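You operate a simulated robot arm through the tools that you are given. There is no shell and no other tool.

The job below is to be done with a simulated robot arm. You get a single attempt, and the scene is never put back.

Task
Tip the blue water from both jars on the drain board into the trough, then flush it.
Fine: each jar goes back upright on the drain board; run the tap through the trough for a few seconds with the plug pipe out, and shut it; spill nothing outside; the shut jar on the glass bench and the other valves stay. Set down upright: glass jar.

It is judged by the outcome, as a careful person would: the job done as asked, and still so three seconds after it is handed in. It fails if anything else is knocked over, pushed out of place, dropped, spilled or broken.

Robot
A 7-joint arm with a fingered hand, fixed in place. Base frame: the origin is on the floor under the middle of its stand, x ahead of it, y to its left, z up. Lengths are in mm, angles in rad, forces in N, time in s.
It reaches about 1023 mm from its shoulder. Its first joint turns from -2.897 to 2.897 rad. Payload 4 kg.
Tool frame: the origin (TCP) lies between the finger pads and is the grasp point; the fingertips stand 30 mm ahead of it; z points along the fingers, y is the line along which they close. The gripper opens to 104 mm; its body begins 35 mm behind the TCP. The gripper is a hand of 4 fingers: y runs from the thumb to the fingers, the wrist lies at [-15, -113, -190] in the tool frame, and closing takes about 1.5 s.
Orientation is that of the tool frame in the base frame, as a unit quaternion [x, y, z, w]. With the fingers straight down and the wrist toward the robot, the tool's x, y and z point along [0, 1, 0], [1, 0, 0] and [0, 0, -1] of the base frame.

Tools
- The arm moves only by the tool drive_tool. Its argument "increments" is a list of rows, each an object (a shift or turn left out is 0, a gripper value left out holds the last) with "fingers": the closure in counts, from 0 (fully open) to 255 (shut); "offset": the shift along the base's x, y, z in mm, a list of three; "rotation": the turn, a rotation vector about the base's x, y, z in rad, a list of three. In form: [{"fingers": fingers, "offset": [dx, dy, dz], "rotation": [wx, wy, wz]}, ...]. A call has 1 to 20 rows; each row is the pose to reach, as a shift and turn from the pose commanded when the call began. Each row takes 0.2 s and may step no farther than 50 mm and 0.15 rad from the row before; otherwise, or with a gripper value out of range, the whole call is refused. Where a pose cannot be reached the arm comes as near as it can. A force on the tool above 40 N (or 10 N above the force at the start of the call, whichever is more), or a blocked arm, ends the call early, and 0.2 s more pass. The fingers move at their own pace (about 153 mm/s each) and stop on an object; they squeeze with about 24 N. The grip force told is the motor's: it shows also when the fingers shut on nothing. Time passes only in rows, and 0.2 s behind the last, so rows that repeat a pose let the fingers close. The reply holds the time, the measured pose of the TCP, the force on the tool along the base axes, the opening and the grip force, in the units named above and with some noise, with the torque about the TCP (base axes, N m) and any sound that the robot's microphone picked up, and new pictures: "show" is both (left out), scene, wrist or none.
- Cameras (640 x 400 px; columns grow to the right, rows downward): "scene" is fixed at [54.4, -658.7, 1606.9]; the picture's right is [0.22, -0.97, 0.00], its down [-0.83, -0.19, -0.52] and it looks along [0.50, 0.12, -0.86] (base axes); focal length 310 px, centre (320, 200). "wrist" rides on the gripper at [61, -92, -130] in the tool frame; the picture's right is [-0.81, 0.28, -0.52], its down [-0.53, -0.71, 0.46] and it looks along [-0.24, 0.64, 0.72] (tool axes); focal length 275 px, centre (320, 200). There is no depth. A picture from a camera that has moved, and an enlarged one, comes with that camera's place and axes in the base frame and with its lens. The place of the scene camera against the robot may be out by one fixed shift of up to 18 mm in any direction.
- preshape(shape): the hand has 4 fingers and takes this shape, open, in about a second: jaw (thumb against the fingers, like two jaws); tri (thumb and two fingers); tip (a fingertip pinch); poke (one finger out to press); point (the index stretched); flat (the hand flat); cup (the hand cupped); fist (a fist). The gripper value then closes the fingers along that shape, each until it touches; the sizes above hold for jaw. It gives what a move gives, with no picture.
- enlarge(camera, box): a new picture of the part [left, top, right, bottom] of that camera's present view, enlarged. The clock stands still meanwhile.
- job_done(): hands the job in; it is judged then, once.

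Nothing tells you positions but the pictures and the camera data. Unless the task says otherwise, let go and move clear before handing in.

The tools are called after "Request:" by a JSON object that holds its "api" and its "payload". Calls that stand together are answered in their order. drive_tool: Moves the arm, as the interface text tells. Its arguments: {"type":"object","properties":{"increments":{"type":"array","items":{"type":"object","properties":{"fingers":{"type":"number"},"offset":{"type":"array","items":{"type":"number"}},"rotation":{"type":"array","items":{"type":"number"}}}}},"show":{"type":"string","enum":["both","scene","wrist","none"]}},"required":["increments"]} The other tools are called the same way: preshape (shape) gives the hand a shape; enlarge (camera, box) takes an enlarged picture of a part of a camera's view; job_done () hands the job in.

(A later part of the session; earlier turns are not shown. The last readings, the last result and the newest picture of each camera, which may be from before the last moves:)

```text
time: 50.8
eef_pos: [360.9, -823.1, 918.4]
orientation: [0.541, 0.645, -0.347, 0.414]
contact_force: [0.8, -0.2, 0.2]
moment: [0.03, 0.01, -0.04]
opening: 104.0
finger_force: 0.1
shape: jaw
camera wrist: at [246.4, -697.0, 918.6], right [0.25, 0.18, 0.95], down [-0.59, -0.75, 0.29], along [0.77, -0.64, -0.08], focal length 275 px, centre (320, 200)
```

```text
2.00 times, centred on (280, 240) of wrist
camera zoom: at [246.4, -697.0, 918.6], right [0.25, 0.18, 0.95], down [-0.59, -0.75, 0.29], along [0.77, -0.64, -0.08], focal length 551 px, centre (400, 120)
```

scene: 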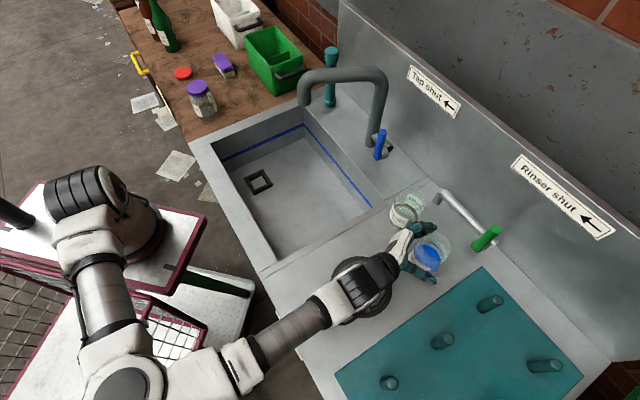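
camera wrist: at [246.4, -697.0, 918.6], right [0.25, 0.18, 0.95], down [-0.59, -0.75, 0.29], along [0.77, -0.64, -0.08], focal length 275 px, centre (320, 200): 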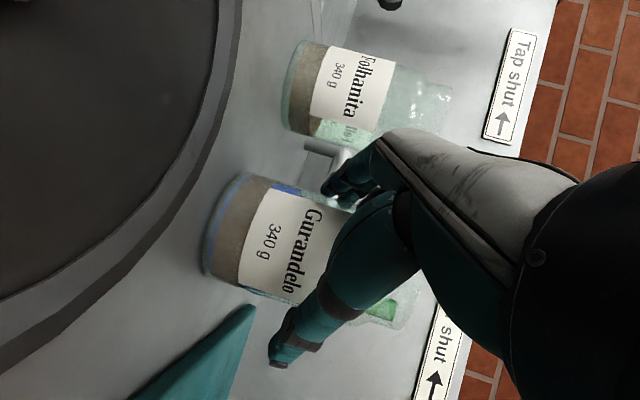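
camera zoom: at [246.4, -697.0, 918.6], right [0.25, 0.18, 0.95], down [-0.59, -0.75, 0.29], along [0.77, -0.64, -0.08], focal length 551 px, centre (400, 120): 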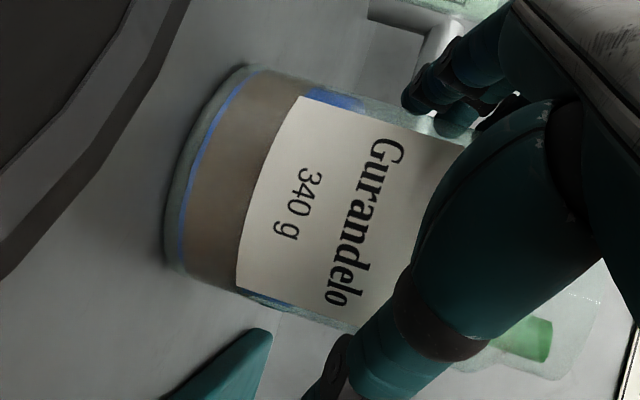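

The hand straddles jar B with clearance to jar A on the left. I'll ease in 4 mm and close.

Request:
{"api": "drive_tool", "payload": {"increments": [{"offset": [0.7, -4, 0], "fingers": 0}, {"offset": [0.7, -4, 0], "fingers": 80}, {"offset": [0.7, -4, 0], "fingers": 120}, {"offset": [0.7, -4, 0], "fingers": 160}, {"offset": [0.7, -4, 0], "fingers": 200}, {"offset": [0.7, -4, 0], "fingers": 255}, {"offset": [0.7, -4, 0], "fingers": 255}, {"offset": [0.7, -4, 0], "fingers": 255}, {"offset": [0.7, -4, 0], "fingers": 255}, {"offset": [0.7, -4, 0], "fingers": 255}], "show": "both"}}

Request:
{"api": "enlarge", "payload": {"camera": "scene", "box": [340, 190, 500, 290]}}

Request:
{"api": "enlarge", "payload": {"camera": "wrist", "box": [120, 140, 440, 340]}}

```text
time: 53.0
eef_pos: [362.0, -827.3, 919.4]
orientation: [0.542, 0.644, -0.346, 0.414]
contact_force: [-0.6, -1.1, 0.1]
moment: [-0.02, 0.06, 0.0]
opening: 61.7
finger_force: 23.9
shape: jaw
camera wrist: at [247.1, -701.1, 918.3], right [0.25, 0.18, 0.95], down [-0.59, -0.75, 0.29], along [0.77, -0.64, -0.08], focal length 275 px, centre (320, 200)
```

scene: 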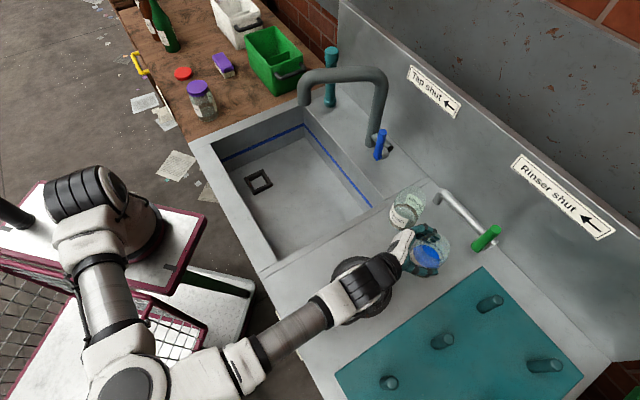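
wrist: 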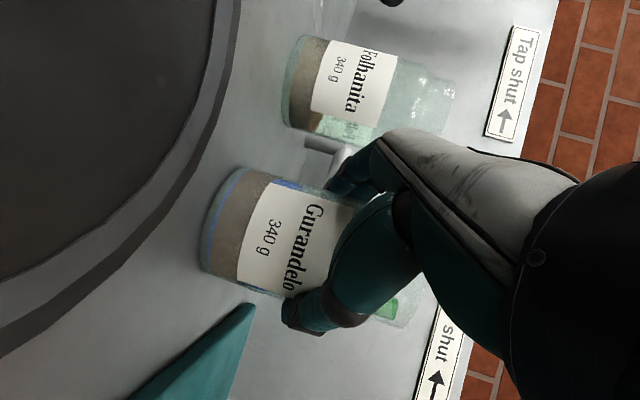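

```text
4.00 times, centred on (420, 240) of scene
camera zoom: at [54.4, -658.7, 1606.9], right [0.22, -0.97, 0.0], down [-0.83, -0.19, -0.52], along [0.5, 0.12, -0.86], focal length 1242 px, centre (-80, 40)
```

zoom: 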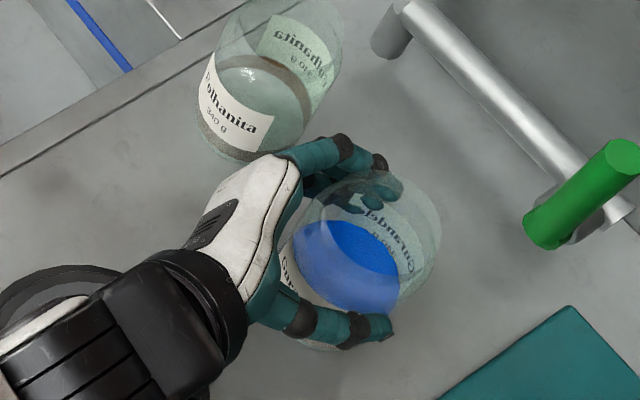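

```text
2.00 times, centred on (280, 240) of wrist
camera zoom: at [247.1, -701.1, 918.3], right [0.25, 0.18, 0.95], down [-0.59, -0.75, 0.29], along [0.77, -0.64, -0.08], focal length 551 px, centre (400, 120)
```

zoom: 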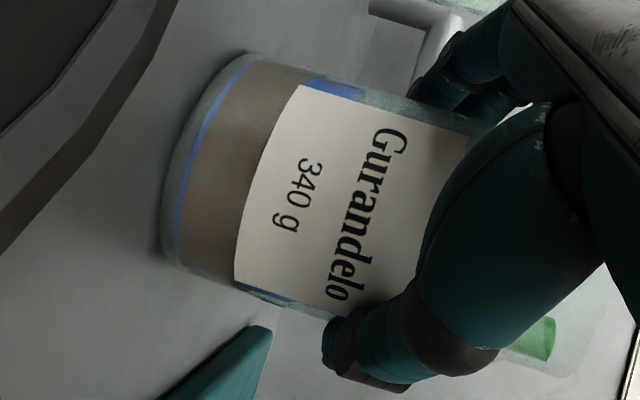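

Jar B is gripped. I'll lift slowly and verify.

Request:
{"api": "drive_tool", "payload": {"increments": [{"offset": [0, 0, 5], "fingers": 255}, {"offset": [0, 0, 15]}, {"offset": [0, 0, 30]}, {"offset": [0, 0, 45]}, {"offset": [0, 0, 60]}, {"offset": [0, 0, 60]}], "show": "both"}}

Request:
{"api": "enlarge", "payload": {"camera": "scene", "box": [340, 190, 500, 290]}}

```text
time: 54.4
eef_pos: [361.5, -826.8, 978.8]
orientation: [0.542, 0.645, -0.346, 0.414]
contact_force: [-0.6, -0.4, -2.4]
moment: [0.0, 0.03, -0.01]
opening: 61.4
finger_force: 23.6
shape: jaw
camera wrist: at [247.2, -700.5, 979.0], right [0.25, 0.18, 0.95], down [-0.59, -0.75, 0.29], along [0.77, -0.64, -0.08], focal length 275 px, centre (320, 200)
```

scene: 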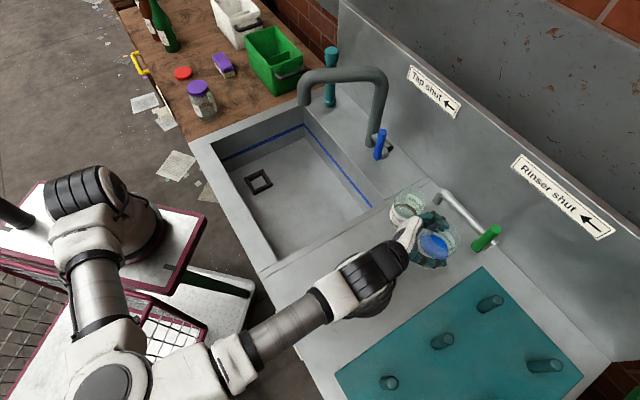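
wrist: 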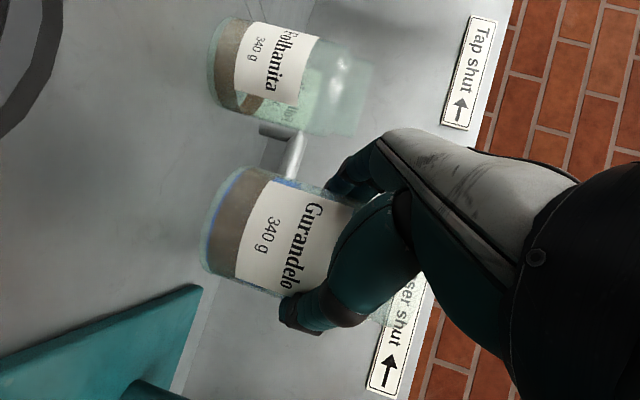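

```text
4.00 times, centred on (420, 240) of scene
camera zoom: at [54.4, -658.7, 1606.9], right [0.22, -0.97, 0.0], down [-0.83, -0.19, -0.52], along [0.5, 0.12, -0.86], focal length 1242 px, centre (-80, 40)
```

zoom: 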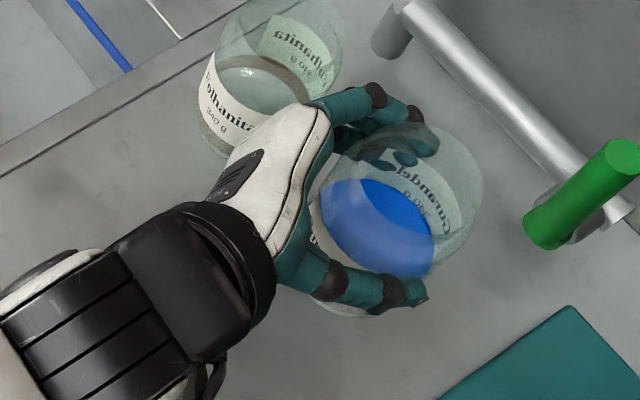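

Jar B is held and upright. I'll back away from jar A, then carry level to the same spot over the trough.

Request:
{"api": "drive_tool", "payload": {"increments": [{"offset": [-1, 8, 4]}, {"offset": [-4, 25, 10]}, {"offset": [-8, 48, 16]}, {"offset": [-12, 73, 20]}, {"offset": [-14, 98, 20], "rotation": [0, 0, 0.02]}, {"offset": [-10, 123, 20], "rotation": [0, 0, 0.045]}, {"offset": [2, 147, 20], "rotation": [0, 0, 0.07]}, {"offset": [18, 168, 20], "rotation": [0, 0, 0.1]}, {"offset": [35, 188, 20], "rotation": [0, 0, 0.13]}, {"offset": [53, 206, 20], "rotation": [0, 0, 0.16]}, {"offset": [71, 224, 20], "rotation": [0, 0, 0.19]}, {"offset": [89, 242, 20], "rotation": [0, 0, 0.22]}, {"offset": [106, 260, 18], "rotation": [0, 0, 0.25]}, {"offset": [121, 278, 14], "rotation": [0, 0, 0.28]}, {"offset": [133, 294, 10], "rotation": [0, 0, 0.3]}, {"offset": [140, 304, 8], "rotation": [0, 0, 0.31]}, {"offset": [142, 308, 6], "rotation": [0, 0, 0.31]}, {"offset": [142, 308, 6], "rotation": [0, 0, 0.31]}], "show": "both"}}

Request:
{"api": "enlarge", "payload": {"camera": "scene", "box": [220, 100, 420, 225]}}

```text
time: 58.2
eef_pos: [504.0, -519.7, 984.1]
orientation: [0.435, 0.721, -0.279, 0.462]
contact_force: [-0.7, 0.9, -3.5]
moment: [0.01, 0.01, -0.01]
opening: 61.2
finger_force: 23.4
shape: jaw
camera wrist: at [356.2, -434.1, 983.9], right [0.18, 0.24, 0.95], down [-0.34, -0.9, 0.29], along [0.92, -0.37, -0.08], focal length 275 px, centre (320, 200)
```

scene: 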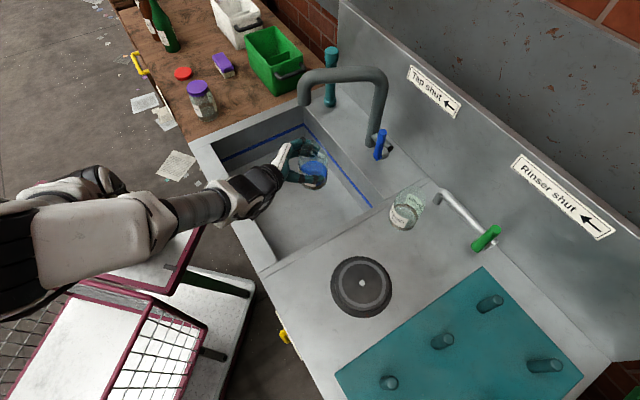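
wrist: 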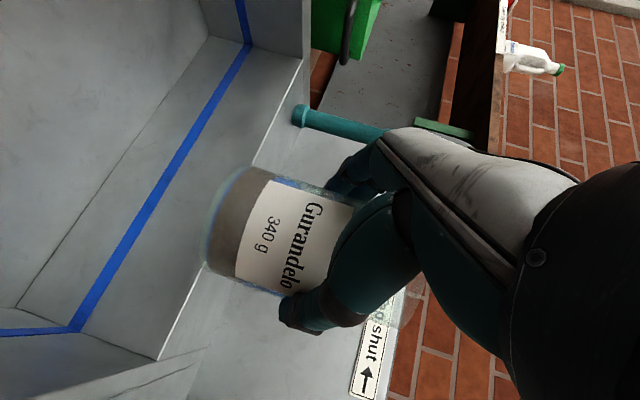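

```text
3.20 times, centred on (320, 162) of scene
camera zoom: at [54.4, -658.7, 1606.9], right [0.22, -0.97, 0.0], down [-0.83, -0.19, -0.52], along [0.5, 0.12, -0.86], focal length 993 px, centre (320, 320)
```

zoom: 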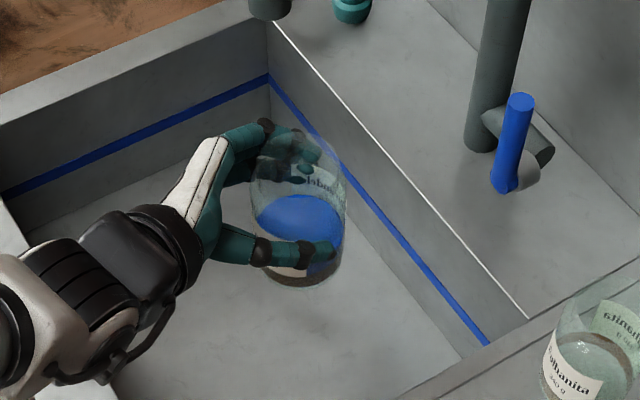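

Jar B is upright over the trough with its water. I'll run the same forward pour that worked for jar A.

Request:
{"api": "drive_tool", "payload": {"increments": [{"rotation": [0.106, 0.056, 0], "offset": [-1, 4, -2]}, {"rotation": [0.212, 0.112, 0], "offset": [-3, 8, -4]}, {"rotation": [0.319, 0.168, 0], "offset": [-4, 12, -6]}, {"rotation": [0.425, 0.224, 0], "offset": [-5, 16, -8]}, {"rotation": [0.531, 0.28, 0], "offset": [-7, 22, -12]}, {"rotation": [0.611, 0.322, 0], "offset": [-8, 26, -20]}, {"rotation": [0.69, 0.363, 0], "offset": [-9, 28, -28]}, {"rotation": [0.77, 0.405, 0], "offset": [-10, 30, -36]}, {"rotation": [0.85, 0.447, 0], "offset": [-11, 31, -44]}, {"rotation": [0.92, 0.484, 0], "offset": [-12, 32, -52]}, {"rotation": [0.99, 0.521, 0], "offset": [-12, 32, -60]}, {"rotation": [1.06, 0.558, 0], "offset": [-13, 33, -60]}, {"rotation": [1.12, 0.59, 0], "offset": [-13, 33, -60]}], "show": "both"}}

Request:
{"api": "enlarge", "payload": {"camera": "scene", "box": [220, 100, 420, 225]}}

```text
time: 61.0
eef_pos: [491.8, -486.5, 924.1]
orientation: [0.517, 0.854, 0.033, -0.055]
contact_force: [-0.5, 0.1, -4.3]
moment: [-0.07, -0.04, -0.04]
opening: 61.5
finger_force: 23.9
shape: jaw
camera wrist: at [389.3, -489.4, 1062.9], right [0.65, -0.64, 0.41], down [-0.41, -0.75, -0.52], along [0.64, 0.17, -0.75], focal length 275 px, centre (320, 200)
```

scene: 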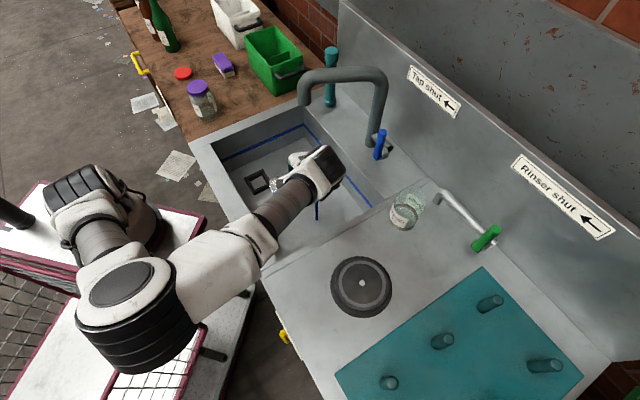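
wrist: 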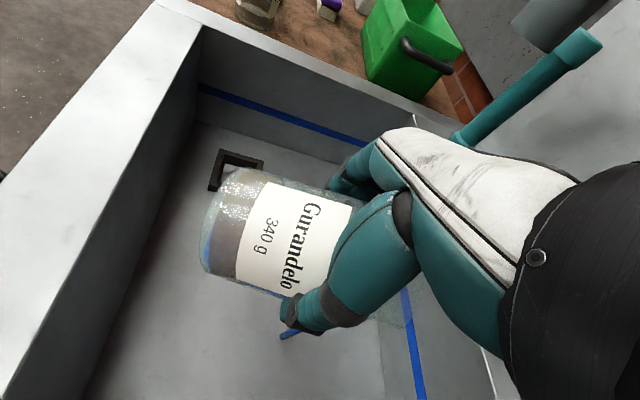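

```text
3.20 times, centred on (320, 162) of scene
camera zoom: at [54.4, -658.7, 1606.9], right [0.22, -0.97, 0.0], down [-0.83, -0.19, -0.52], along [0.5, 0.12, -0.86], focal length 993 px, centre (320, 320)
```

zoom: 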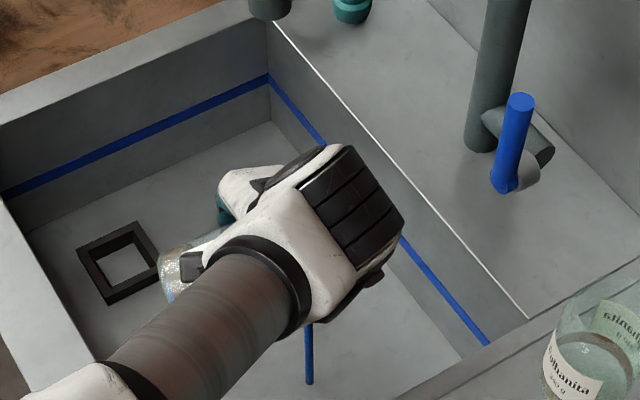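

Jar B is pouring into the trough floor. I'll continue to finish emptying it.

Request:
{"api": "drive_tool", "payload": {"increments": [{"rotation": [0.053, 0.028, 0]}, {"rotation": [0.106, 0.056, 0]}, {"rotation": [0.159, 0.084, 0]}, {"rotation": [0.212, 0.112, 0]}, {"rotation": [0.266, 0.14, 0]}, {"rotation": [0.319, 0.168, 0], "offset": [-2, 2, 0]}, {"rotation": [0.372, 0.196, 0], "offset": [-4, 4, 0]}, {"rotation": [0.425, 0.224, 0], "offset": [-6, 6, 0]}, {"rotation": [0.478, 0.252, 0], "offset": [-8, 8, 0]}, {"rotation": [0.55, 0.29, 0], "offset": [-14, 14, 0]}, {"rotation": [0.62, 0.327, 0], "offset": [-20, 20, 0]}, {"rotation": [0.7, 0.369, 0], "offset": [-26, 26, 0]}, {"rotation": [0.74, 0.39, 0], "offset": [-28, 28, 0]}, {"rotation": [0.74, 0.39, 0], "offset": [-28, 28, 0]}, {"rotation": [0.74, 0.39, 0], "offset": [-28, 28, 0]}, {"rotation": [0.74, 0.39, 0], "offset": [-28, 28, 0]}, {"rotation": [0.74, 0.39, 0], "offset": [-28, 28, 0]}], "show": "both"}}

Request:
{"api": "enlarge", "payload": {"camera": "scene", "box": [220, 100, 420, 225]}}

Request:
{"api": "enlarge", "payload": {"camera": "wrist", "box": [160, 120, 480, 320]}}

```text
time: 64.6
eef_pos: [462.7, -459.5, 924.8]
orientation: [0.459, 0.759, 0.238, -0.396]
contact_force: [0.3, 0.2, -1.9]
moment: [-0.06, -0.04, -0.01]
opening: 61.1
finger_force: 24.4
shape: jaw
camera wrist: at [415.6, -564.4, 1050.8], right [0.66, -0.66, -0.37], down [-0.66, -0.27, -0.7], along [0.36, 0.7, -0.62], focal length 275 px, centre (320, 200)
```

scene: 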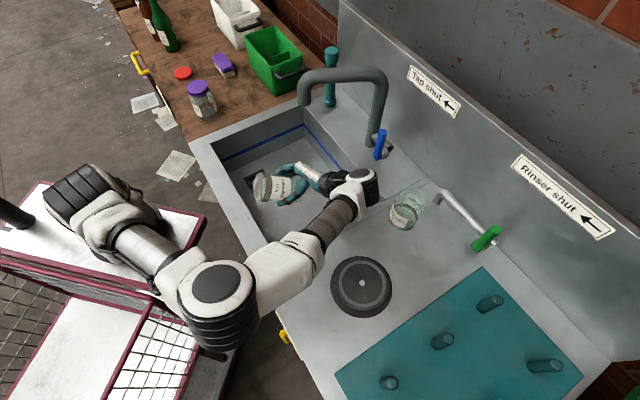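
wrist: 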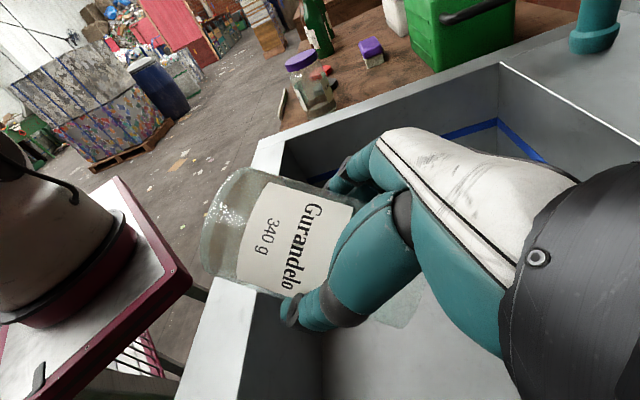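

```text
3.20 times, centred on (320, 162) of scene
camera zoom: at [54.4, -658.7, 1606.9], right [0.22, -0.97, 0.0], down [-0.83, -0.19, -0.52], along [0.5, 0.12, -0.86], focal length 993 px, centre (320, 320)
```

zoom: 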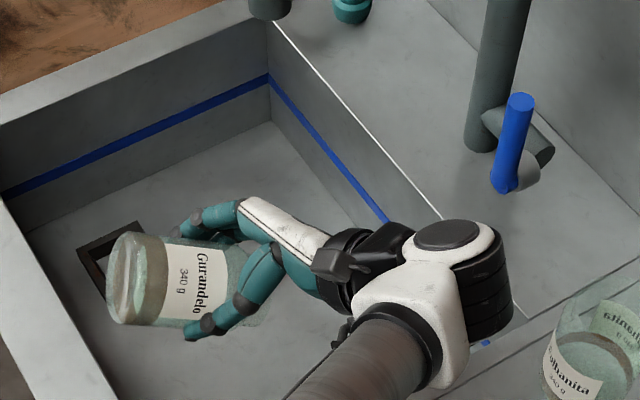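

```text
2.00 times, centred on (320, 220) of wrist
camera zoom: at [415.6, -564.4, 1050.8], right [0.66, -0.66, -0.37], down [-0.66, -0.27, -0.7], along [0.36, 0.7, -0.62], focal length 551 px, centre (320, 160)
```

zoom: 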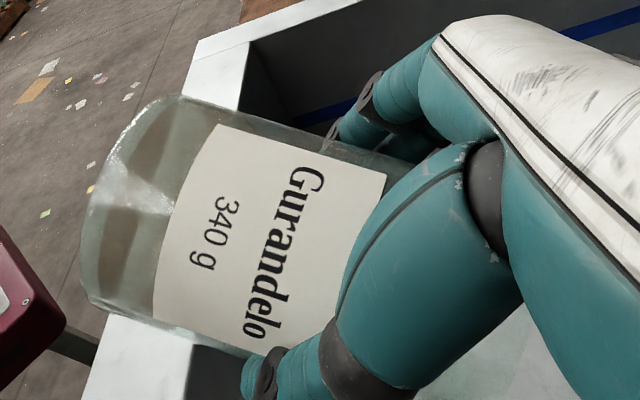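

Jar B is empty. I'll bring it upright again over the trough.

Request:
{"api": "drive_tool", "payload": {"increments": [{"rotation": [-0.116, -0.061, 0], "offset": [2, -3, 4]}, {"rotation": [-0.232, -0.122, 0], "offset": [4, -6, 8]}, {"rotation": [-0.348, -0.183, 0], "offset": [7, -10, 12]}, {"rotation": [-0.464, -0.244, 0], "offset": [10, -14, 16]}, {"rotation": [-0.58, -0.305, 0], "offset": [13, -18, 20]}, {"rotation": [-0.696, -0.366, 0], "offset": [16, -22, 25]}, {"rotation": [-0.812, -0.427, 0], "offset": [19, -26, 30]}, {"rotation": [-0.928, -0.488, 0], "offset": [22, -30, 35]}, {"rotation": [-1.045, -0.549, 0], "offset": [25, -35, 40]}, {"rotation": [-1.161, -0.61, 0], "offset": [28, -40, 45]}, {"rotation": [-1.277, -0.671, 0], "offset": [31, -45, 50]}, {"rotation": [-1.393, -0.732, 0], "offset": [34, -50, 54]}, {"rotation": [-1.509, -0.793, 0], "offset": [37, -55, 57]}, {"rotation": [-1.625, -0.854, 0], "offset": [40, -60, 60]}, {"rotation": [-1.741, -0.915, 0], "offset": [42, -65, 62]}, {"rotation": [-1.857, -0.976, 0], "offset": [42, -68, 62]}, {"rotation": [-1.857, -0.976, 0], "offset": [42, -68, 62]}], "show": "both"}}

Request:
{"api": "enlarge", "payload": {"camera": "scene", "box": [220, 100, 420, 225]}}

```text
time: 68.2
eef_pos: [505.3, -526.2, 987.3]
orientation: [0.437, 0.721, -0.279, 0.459]
contact_force: [-0.2, -0.2, -1.6]
moment: [0.02, 0.03, -0.01]
opening: 61.0
finger_force: 24.5
shape: jaw
camera wrist: at [356.8, -440.8, 987.3], right [0.18, 0.24, 0.95], down [-0.34, -0.9, 0.29], along [0.92, -0.38, -0.08], focal length 275 px, centre (320, 200)
```

scene: 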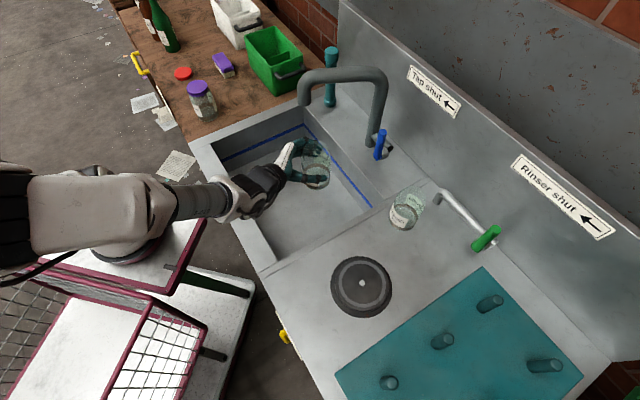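
wrist: 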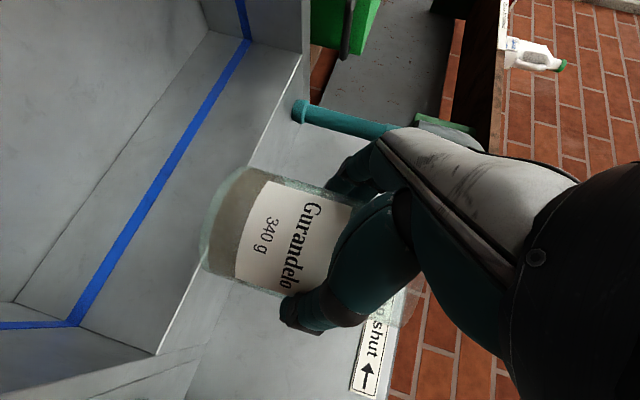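

```text
3.20 times, centred on (320, 162) of scene
camera zoom: at [54.4, -658.7, 1606.9], right [0.22, -0.97, 0.0], down [-0.83, -0.19, -0.52], along [0.5, 0.12, -0.86], focal length 993 px, centre (320, 320)
```

zoom: 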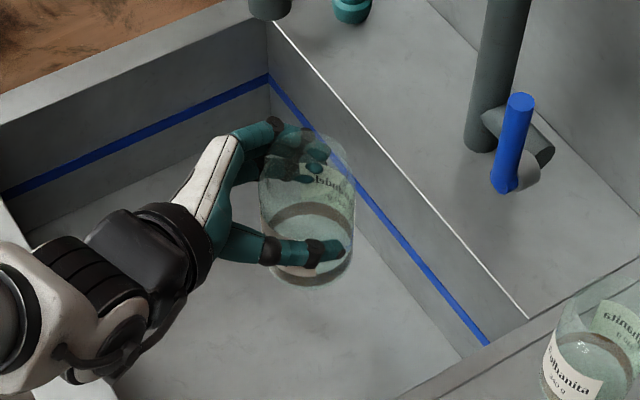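

Jar B is upright and empty. I'll carry it back above its original spot, staying clear of jar A.

Request:
{"api": "drive_tool", "payload": {"increments": [{"offset": [-12, -14, 6]}, {"offset": [-36, -40, 14], "rotation": [0, 0, -0.03]}, {"offset": [-61, -66, 20], "rotation": [0, 0, -0.07]}, {"offset": [-86, -91, 22], "rotation": [0, 0, -0.11]}, {"offset": [-110, -117, 22], "rotation": [0, 0, -0.15]}, {"offset": [-133, -145, 22], "rotation": [0, 0, -0.19]}, {"offset": [-149, -176, 22], "rotation": [0, 0, -0.23]}, {"offset": [-157, -209, 22], "rotation": [0, 0, -0.27]}, {"offset": [-157, -240, 22], "rotation": [0, 0, -0.305]}, {"offset": [-153, -268, 20], "rotation": [0, 0, -0.305]}, {"offset": [-148, -288, 15], "rotation": [0, 0, -0.305]}, {"offset": [-144, -300, 8], "rotation": [0, 0, -0.305]}, {"offset": [-144, -301, 0], "rotation": [0, 0, -0.305]}, {"offset": [-144, -301, -8], "rotation": [0, 0, -0.305]}, {"offset": [-144, -301, -8], "rotation": [0, 0, -0.305]}], "show": "both"}}

Request:
{"api": "enlarge", "payload": {"camera": "scene", "box": [340, 190, 500, 290]}}

```text
time: 71.4
eef_pos: [360.3, -828.0, 977.9]
orientation: [0.541, 0.646, -0.345, 0.413]
contact_force: [-0.2, 0.2, -2.3]
moment: [0.01, 0.04, 0.01]
opening: 60.7
finger_force: 24.2
shape: jaw
camera wrist: at [245.4, -701.8, 978.8], right [0.25, 0.17, 0.95], down [-0.59, -0.75, 0.29], along [0.77, -0.63, -0.08], focal length 275 px, centre (320, 200)
```

scene: 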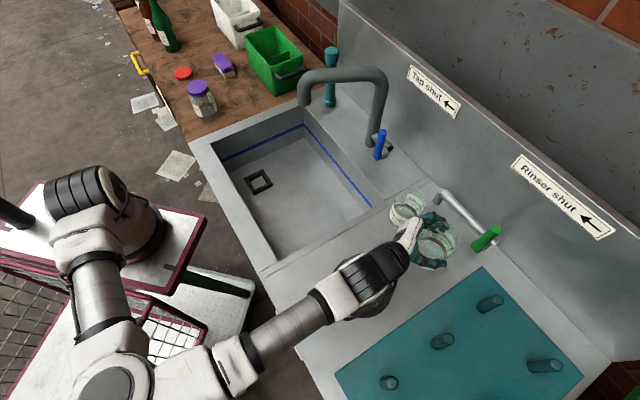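
wrist: 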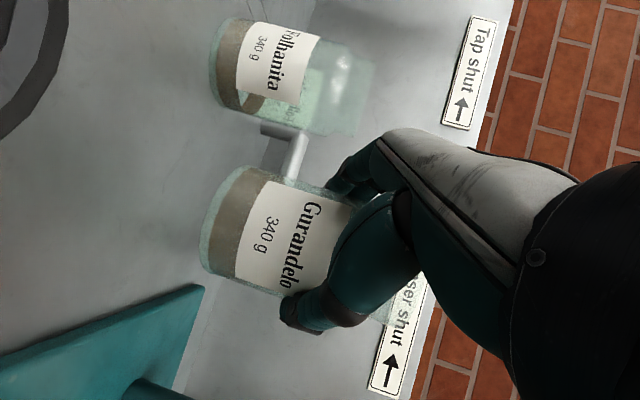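

```text
4.00 times, centred on (420, 240) of scene
camera zoom: at [54.4, -658.7, 1606.9], right [0.22, -0.97, 0.0], down [-0.83, -0.19, -0.52], along [0.5, 0.12, -0.86], focal length 1242 px, centre (-80, 40)
```

zoom: 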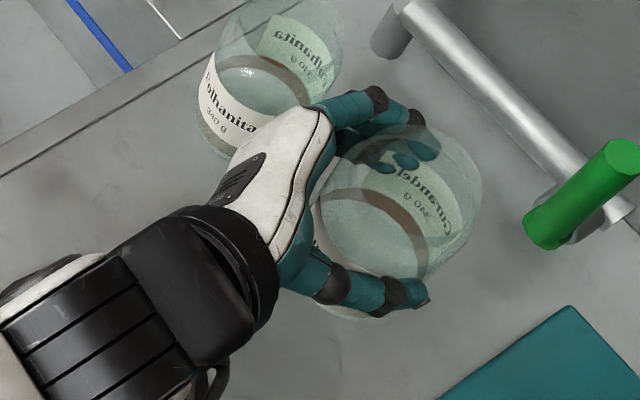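

Jar B is back above its original spot. Lowering gently until the board takes the load.

Request:
{"api": "drive_tool", "payload": {"increments": [{"offset": [0, 0, -15]}, {"offset": [0, 0, -32]}, {"offset": [0, 0, -46]}, {"offset": [0, 0, -53]}, {"offset": [0, 0, -56]}, {"offset": [0, 0, -57.5]}, {"offset": [0, 0, -58.5]}, {"offset": [0, 0, -59.5]}, {"offset": [0, 0, -59.5]}], "show": "both"}}

Request:
{"api": "enlarge", "payload": {"camera": "wrist", "box": [120, 140, 440, 340]}}

```text
time: 73.4
eef_pos: [361.8, -827.6, 918.1]
orientation: [0.541, 0.646, -0.346, 0.412]
contact_force: [0.3, -0.2, 1.7]
moment: [-0.02, 0.03, -0.01]
opening: 60.8
finger_force: 24.0
shape: jaw
camera wrist: at [245.6, -701.4, 919.8], right [0.25, 0.17, 0.95], down [-0.59, -0.75, 0.29], along [0.77, -0.63, -0.08], focal length 275 px, centre (320, 200)
```

scene: 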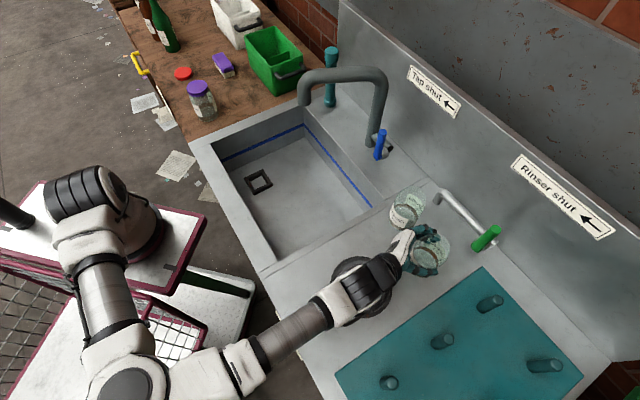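
wrist: 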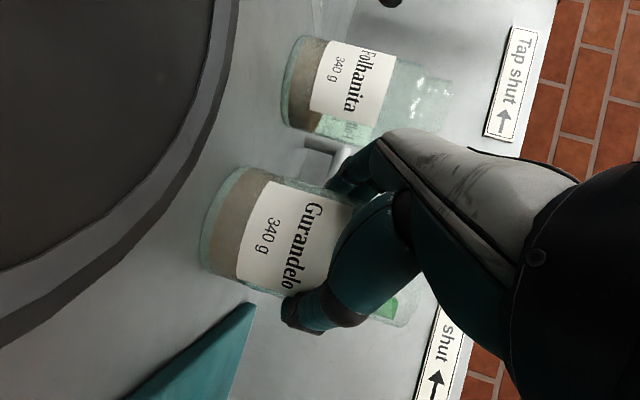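

```text
2.00 times, centred on (280, 240) of wrist
camera zoom: at [245.6, -701.4, 919.8], right [0.25, 0.17, 0.95], down [-0.59, -0.75, 0.29], along [0.77, -0.63, -0.08], focal length 551 px, centre (400, 120)
```

zoom: 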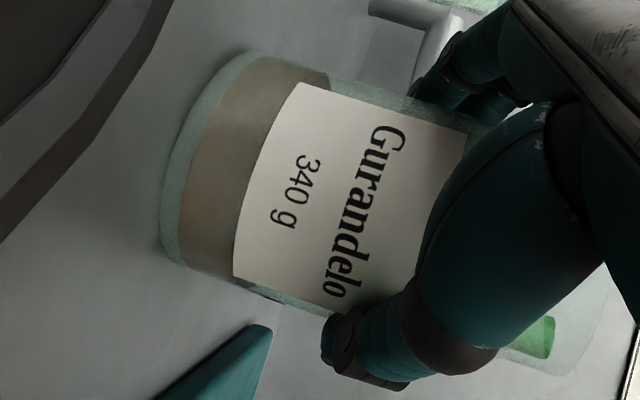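

Force on the tool flipped to about +1.7 N, so jar B rests on the board. Opening gradually.

Request:
{"api": "drive_tool", "payload": {"increments": [{"fingers": 130}, {"fingers": 110}, {"fingers": 95}, {"fingers": 80}, {"fingers": 60}, {"fingers": 40}, {"fingers": 20}, {"fingers": 0}, {"fingers": 0}, {"fingers": 0}], "show": "both"}}

Request:
{"api": "enlarge", "payload": {"camera": "scene", "box": [340, 190, 500, 290]}}

```text
time: 75.6
eef_pos: [360.9, -826.2, 919.6]
orientation: [0.542, 0.646, -0.345, 0.412]
contact_force: [0.1, -0.1, -0.5]
moment: [0.03, -0.01, 0.0]
opening: 103.6
finger_force: 0.1
shape: jaw
camera wrist: at [245.5, -701.4, 919.7], right [0.25, 0.17, 0.95], down [-0.59, -0.75, 0.29], along [0.77, -0.63, -0.08], focal length 275 px, centre (320, 200)
```

scene: 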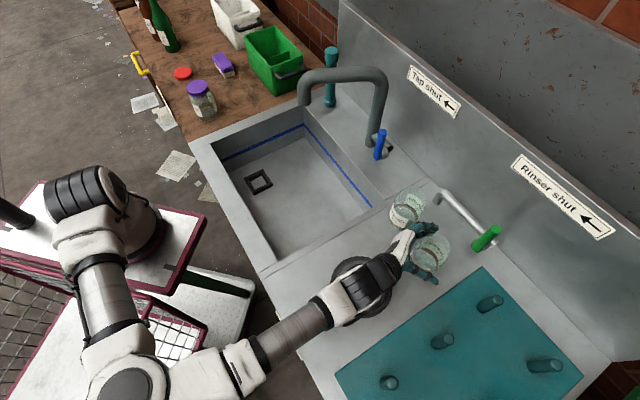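
wrist: 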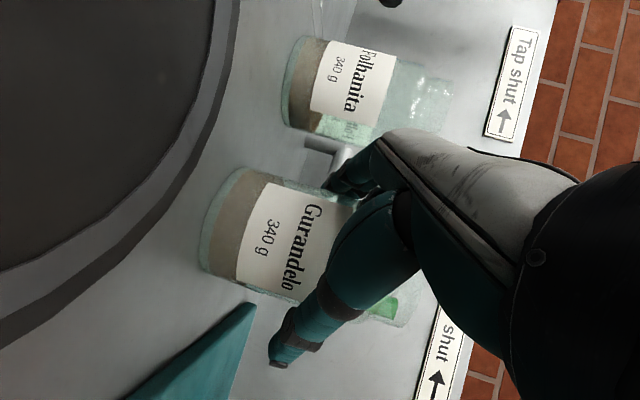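

```text
4.00 times, centred on (420, 240) of scene
camera zoom: at [54.4, -658.7, 1606.9], right [0.22, -0.97, 0.0], down [-0.83, -0.19, -0.52], along [0.5, 0.12, -0.86], focal length 1242 px, centre (-80, 40)
```

zoom: 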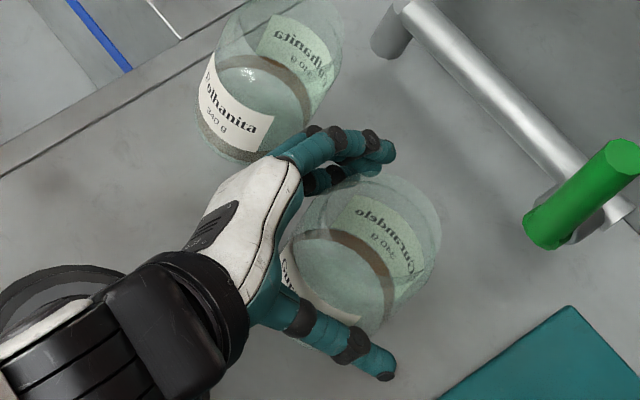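

Jar B stands free. I'll back straight out along the approach and then lift clear.

Request:
{"api": "drive_tool", "payload": {"increments": [{"offset": [-2, 10, 0]}, {"offset": [-5, 28, 0]}, {"offset": [-9, 52, 2]}, {"offset": [-14, 80, 8]}, {"offset": [-19, 108, 25]}, {"offset": [-19, 130, 60]}, {"offset": [-10, 150, 100]}, {"offset": [0, 165, 140]}, {"offset": [0, 165, 140]}], "show": "both"}}

Request:
{"api": "enlarge", "payload": {"camera": "scene", "box": [340, 170, 500, 270]}}

Request:
{"api": "enlarge", "payload": {"camera": "scene", "box": [200, 50, 440, 200]}}

```text
time: 77.6
eef_pos: [360.6, -662.5, 1058.4]
orientation: [0.542, 0.646, -0.346, 0.412]
contact_force: [0.2, -0.4, -0.4]
moment: [0.0, 0.0, 0.01]
opening: 103.4
finger_force: 0.0
shape: jaw
camera wrist: at [244.6, -535.8, 1060.0], right [0.25, 0.17, 0.95], down [-0.59, -0.75, 0.29], along [0.77, -0.63, -0.08], focal length 275 px, centre (320, 200)
```

scene: 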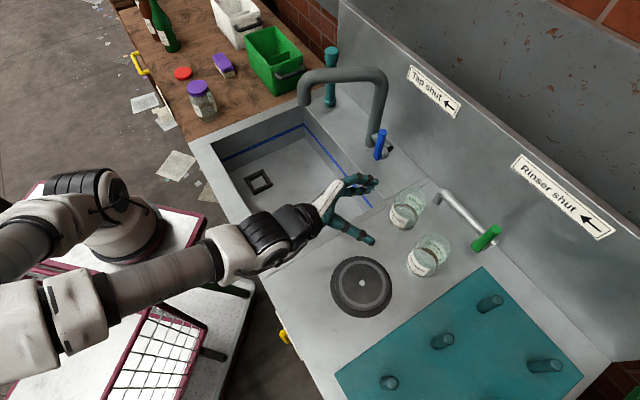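
wrist: 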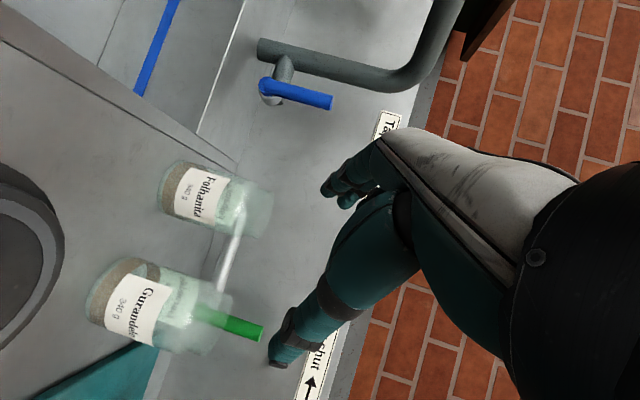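

```text
4.00 times, centred on (420, 220) of scene
camera zoom: at [54.4, -658.7, 1606.9], right [0.22, -0.97, 0.0], down [-0.83, -0.19, -0.52], along [0.5, 0.12, -0.86], focal length 1242 px, centre (-80, 120)
```

zoom: 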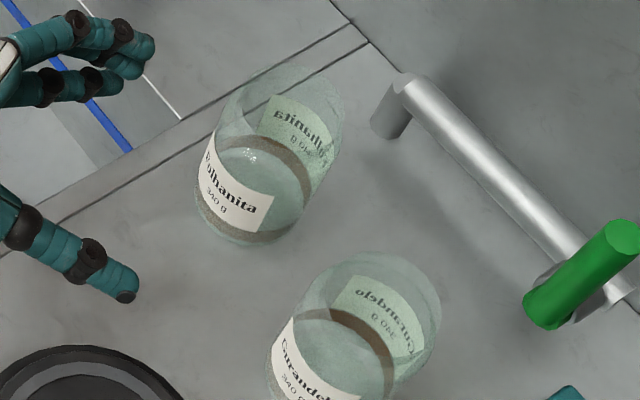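

```text
2.67 times, centred on (320, 125) of scene
camera zoom: at [54.4, -658.7, 1606.9], right [0.22, -0.97, 0.0], down [-0.83, -0.19, -0.52], along [0.5, 0.12, -0.86], focal length 828 px, centre (320, 400)
```

zoom: 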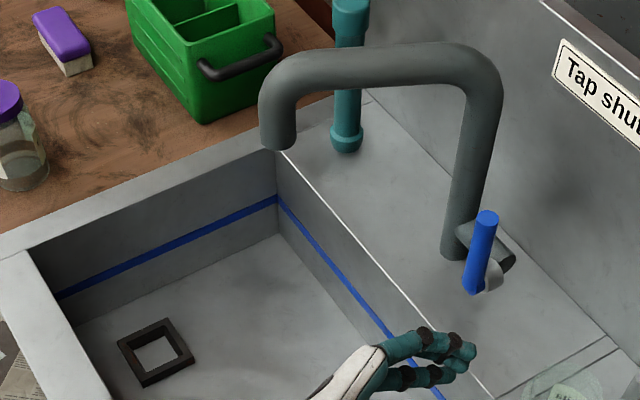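

Both jars are empty and upright on the board. Now the tap: I need to understand how the blue lever pivots, so I'll zoom in.

Request:
{"api": "enlarge", "payload": {"camera": "wrist", "box": [210, 10, 410, 135]}}

Request:
{"api": "enlarge", "payload": {"camera": "scene", "box": [330, 100, 430, 165]}}

Request:
{"api": "enlarge", "payload": {"camera": "scene", "box": [380, 40, 620, 250]}}

```text
3.20 times, centred on (310, 72) of wrist
camera zoom: at [244.6, -535.8, 1060.0], right [0.25, 0.17, 0.95], down [-0.59, -0.75, 0.29], along [0.77, -0.63, -0.08], focal length 881 px, centre (352, 608)
```

zoom: 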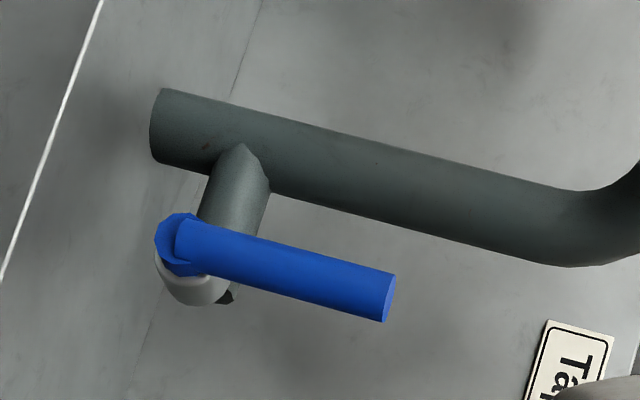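

```text
6.15 times, centred on (380, 132) of scene
camera zoom: at [54.4, -658.7, 1606.9], right [0.22, -0.97, 0.0], down [-0.83, -0.19, -0.52], along [0.5, 0.12, -0.86], focal length 1910 px, centre (-49, 615)
```

zoom: 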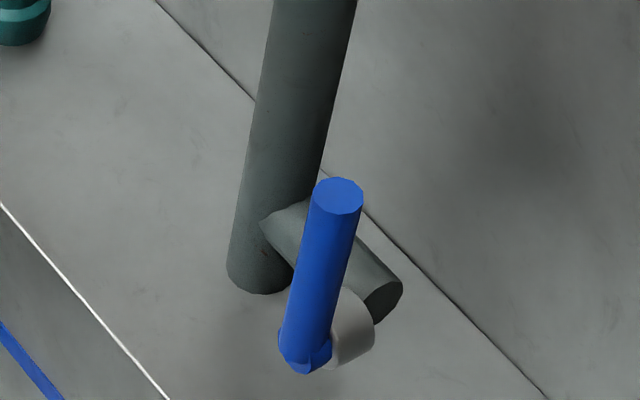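

```text
1.90 times, centred on (500, 145) of scene
camera zoom: at [54.4, -658.7, 1606.9], right [0.22, -0.97, 0.0], down [-0.83, -0.19, -0.52], along [0.5, 0.12, -0.86], focal length 591 px, centre (-23, 305)
```

zoom: 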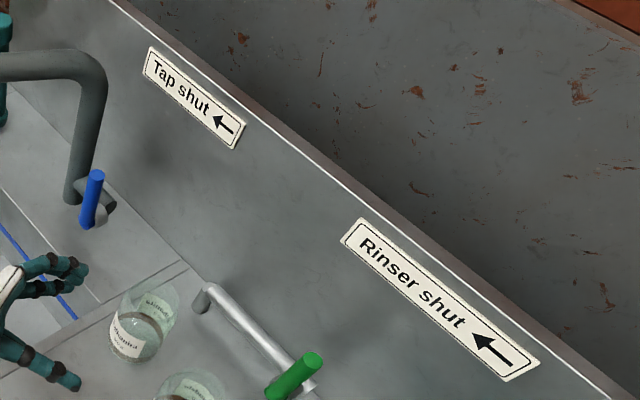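

The valve spindle faces the robot and the lever stands upright, hub near (643,-687,899) and tip near z≈1001. The "shut ←" arrow means it opens by swinging the lever to the right. I'll try the one-finger poke shape here in free air and look at its geometry.

Request:
{"api": "preshape", "payload": {"shape": "poke"}}

Request:
{"api": "drive_tool", "payload": {"increments": [{"offset": [0, 0, 0]}], "show": "both"}}

Request:
{"api": "enlarge", "payload": {"camera": "scene", "box": [240, 140, 440, 265]}}

Request:
{"api": "enlarge", "payload": {"camera": "wrist", "box": [240, 120, 480, 380]}}

```text
time: 78.5
eef_pos: [360.6, -661.8, 1060.3]
orientation: [0.542, 0.645, -0.346, 0.412]
contact_force: [-0.9, 0.2, -0.7]
moment: [-0.01, -0.01, 0.0]
opening: 0.1
finger_force: 0.0
shape: poke
```

```text
time: 78.9
eef_pos: [360.4, -663.0, 1059.0]
orientation: [0.541, 0.646, -0.345, 0.413]
contact_force: [0.1, 1.4, 0.1]
moment: [0.03, -0.04, 0.0]
opening: 0.1
finger_force: 0.0
shape: poke
camera wrist: at [244.5, -536.1, 1059.8], right [0.25, 0.17, 0.95], down [-0.59, -0.75, 0.29], along [0.77, -0.63, -0.08], focal length 275 px, centre (320, 200)
```

scene: 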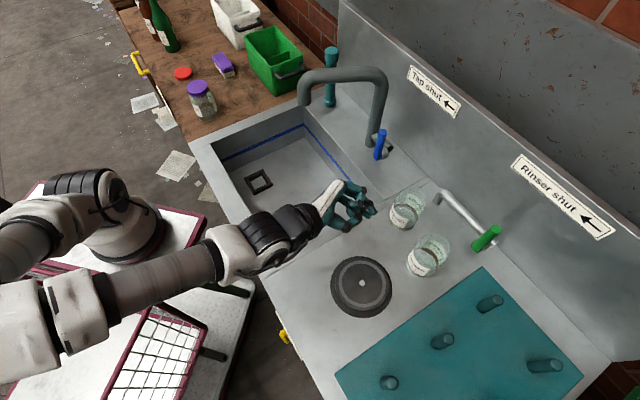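
wrist: 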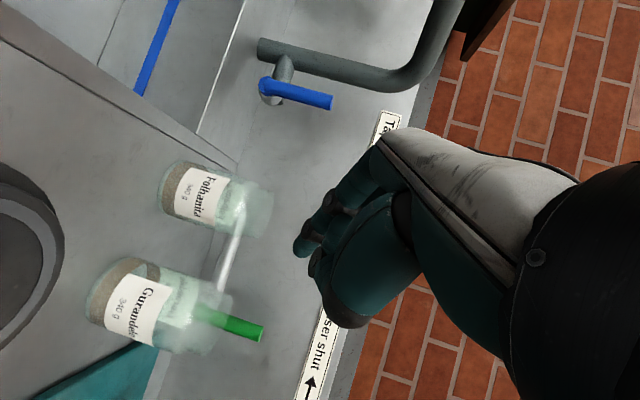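

```text
3.20 times, centred on (340, 202) of scene
camera zoom: at [54.4, -658.7, 1606.9], right [0.22, -0.97, 0.0], down [-0.83, -0.19, -0.52], along [0.5, 0.12, -0.86], focal length 993 px, centre (256, 192)
```

zoom: 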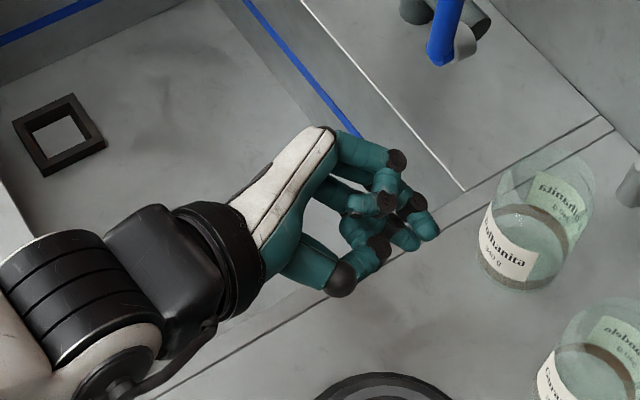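

```text
1.54 times, centred on (360, 250) of wrist
camera zoom: at [244.5, -536.1, 1059.8], right [0.25, 0.17, 0.95], down [-0.59, -0.75, 0.29], along [0.77, -0.63, -0.08], focal length 424 px, centre (258, 123)
```

zoom: 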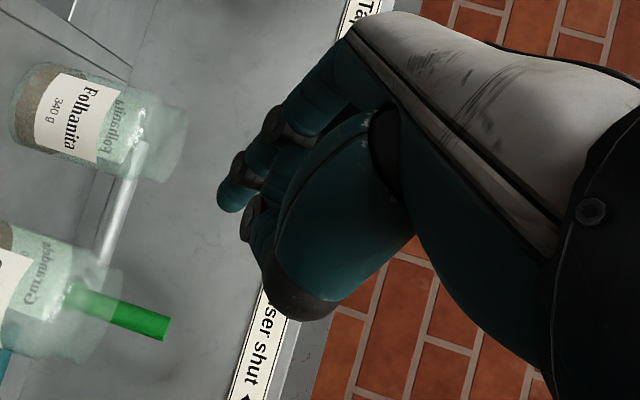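

The poke finger only sticks out a little past the curled fingers. I'll check the "point" shape for a longer reach.

Request:
{"api": "preshape", "payload": {"shape": "point"}}

Request:
{"api": "drive_tool", "payload": {"increments": [{"offset": [0, 0, 0]}], "show": "both"}}

Request:
{"api": "enlarge", "payload": {"camera": "scene", "box": [240, 140, 440, 265]}}

Request:
{"api": "enlarge", "payload": {"camera": "wrist", "box": [240, 120, 480, 380]}}

```text
time: 79.8
eef_pos: [360.5, -662.5, 1059.4]
orientation: [0.541, 0.646, -0.345, 0.413]
contact_force: [0.1, 0.5, 0.4]
moment: [-0.02, 0.02, 0.03]
opening: 0.1
finger_force: 0.0
shape: point
```

```text
time: 80.2
eef_pos: [359.9, -661.4, 1058.8]
orientation: [0.541, 0.646, -0.346, 0.412]
contact_force: [0.3, -0.2, 0.8]
moment: [0.02, -0.03, 0.03]
opening: 0.2
finger_force: 0.1
shape: point
camera wrist: at [244.5, -536.1, 1059.8], right [0.25, 0.17, 0.95], down [-0.59, -0.75, 0.29], along [0.77, -0.63, -0.08], focal length 275 px, centre (320, 200)
```

scene: 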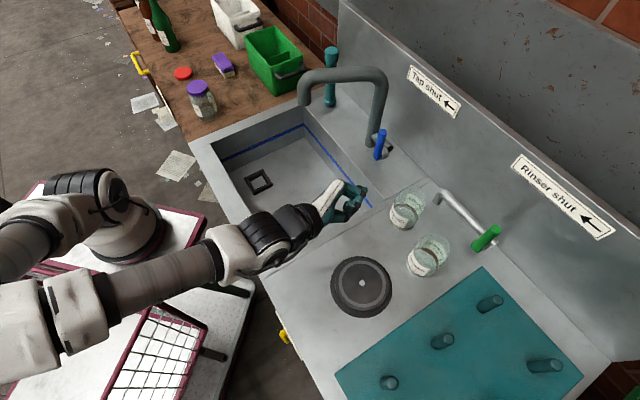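
wrist: 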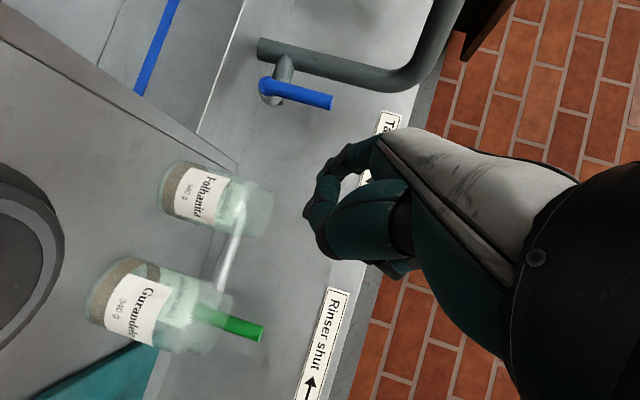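

```text
3.20 times, centred on (340, 202) of scene
camera zoom: at [54.4, -658.7, 1606.9], right [0.22, -0.97, 0.0], down [-0.83, -0.19, -0.52], along [0.5, 0.12, -0.86], focal length 993 px, centre (256, 192)
```

zoom: 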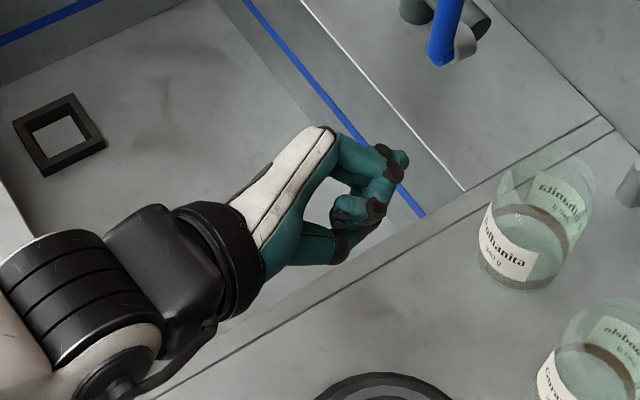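

```text
1.54 times, centred on (360, 250) of wrist
camera zoom: at [244.5, -536.1, 1059.8], right [0.25, 0.17, 0.95], down [-0.59, -0.75, 0.29], along [0.77, -0.63, -0.08], focal length 424 px, centre (258, 123)
```

zoom: 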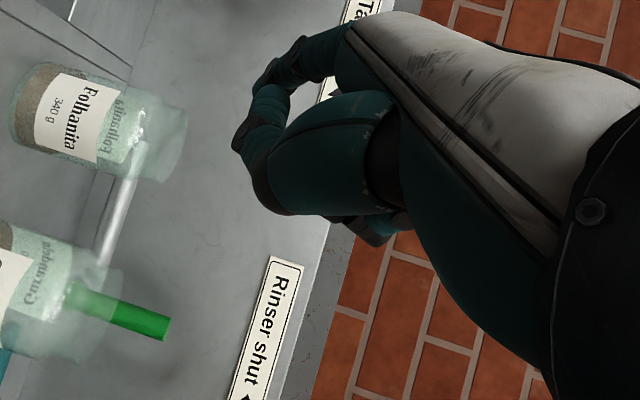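

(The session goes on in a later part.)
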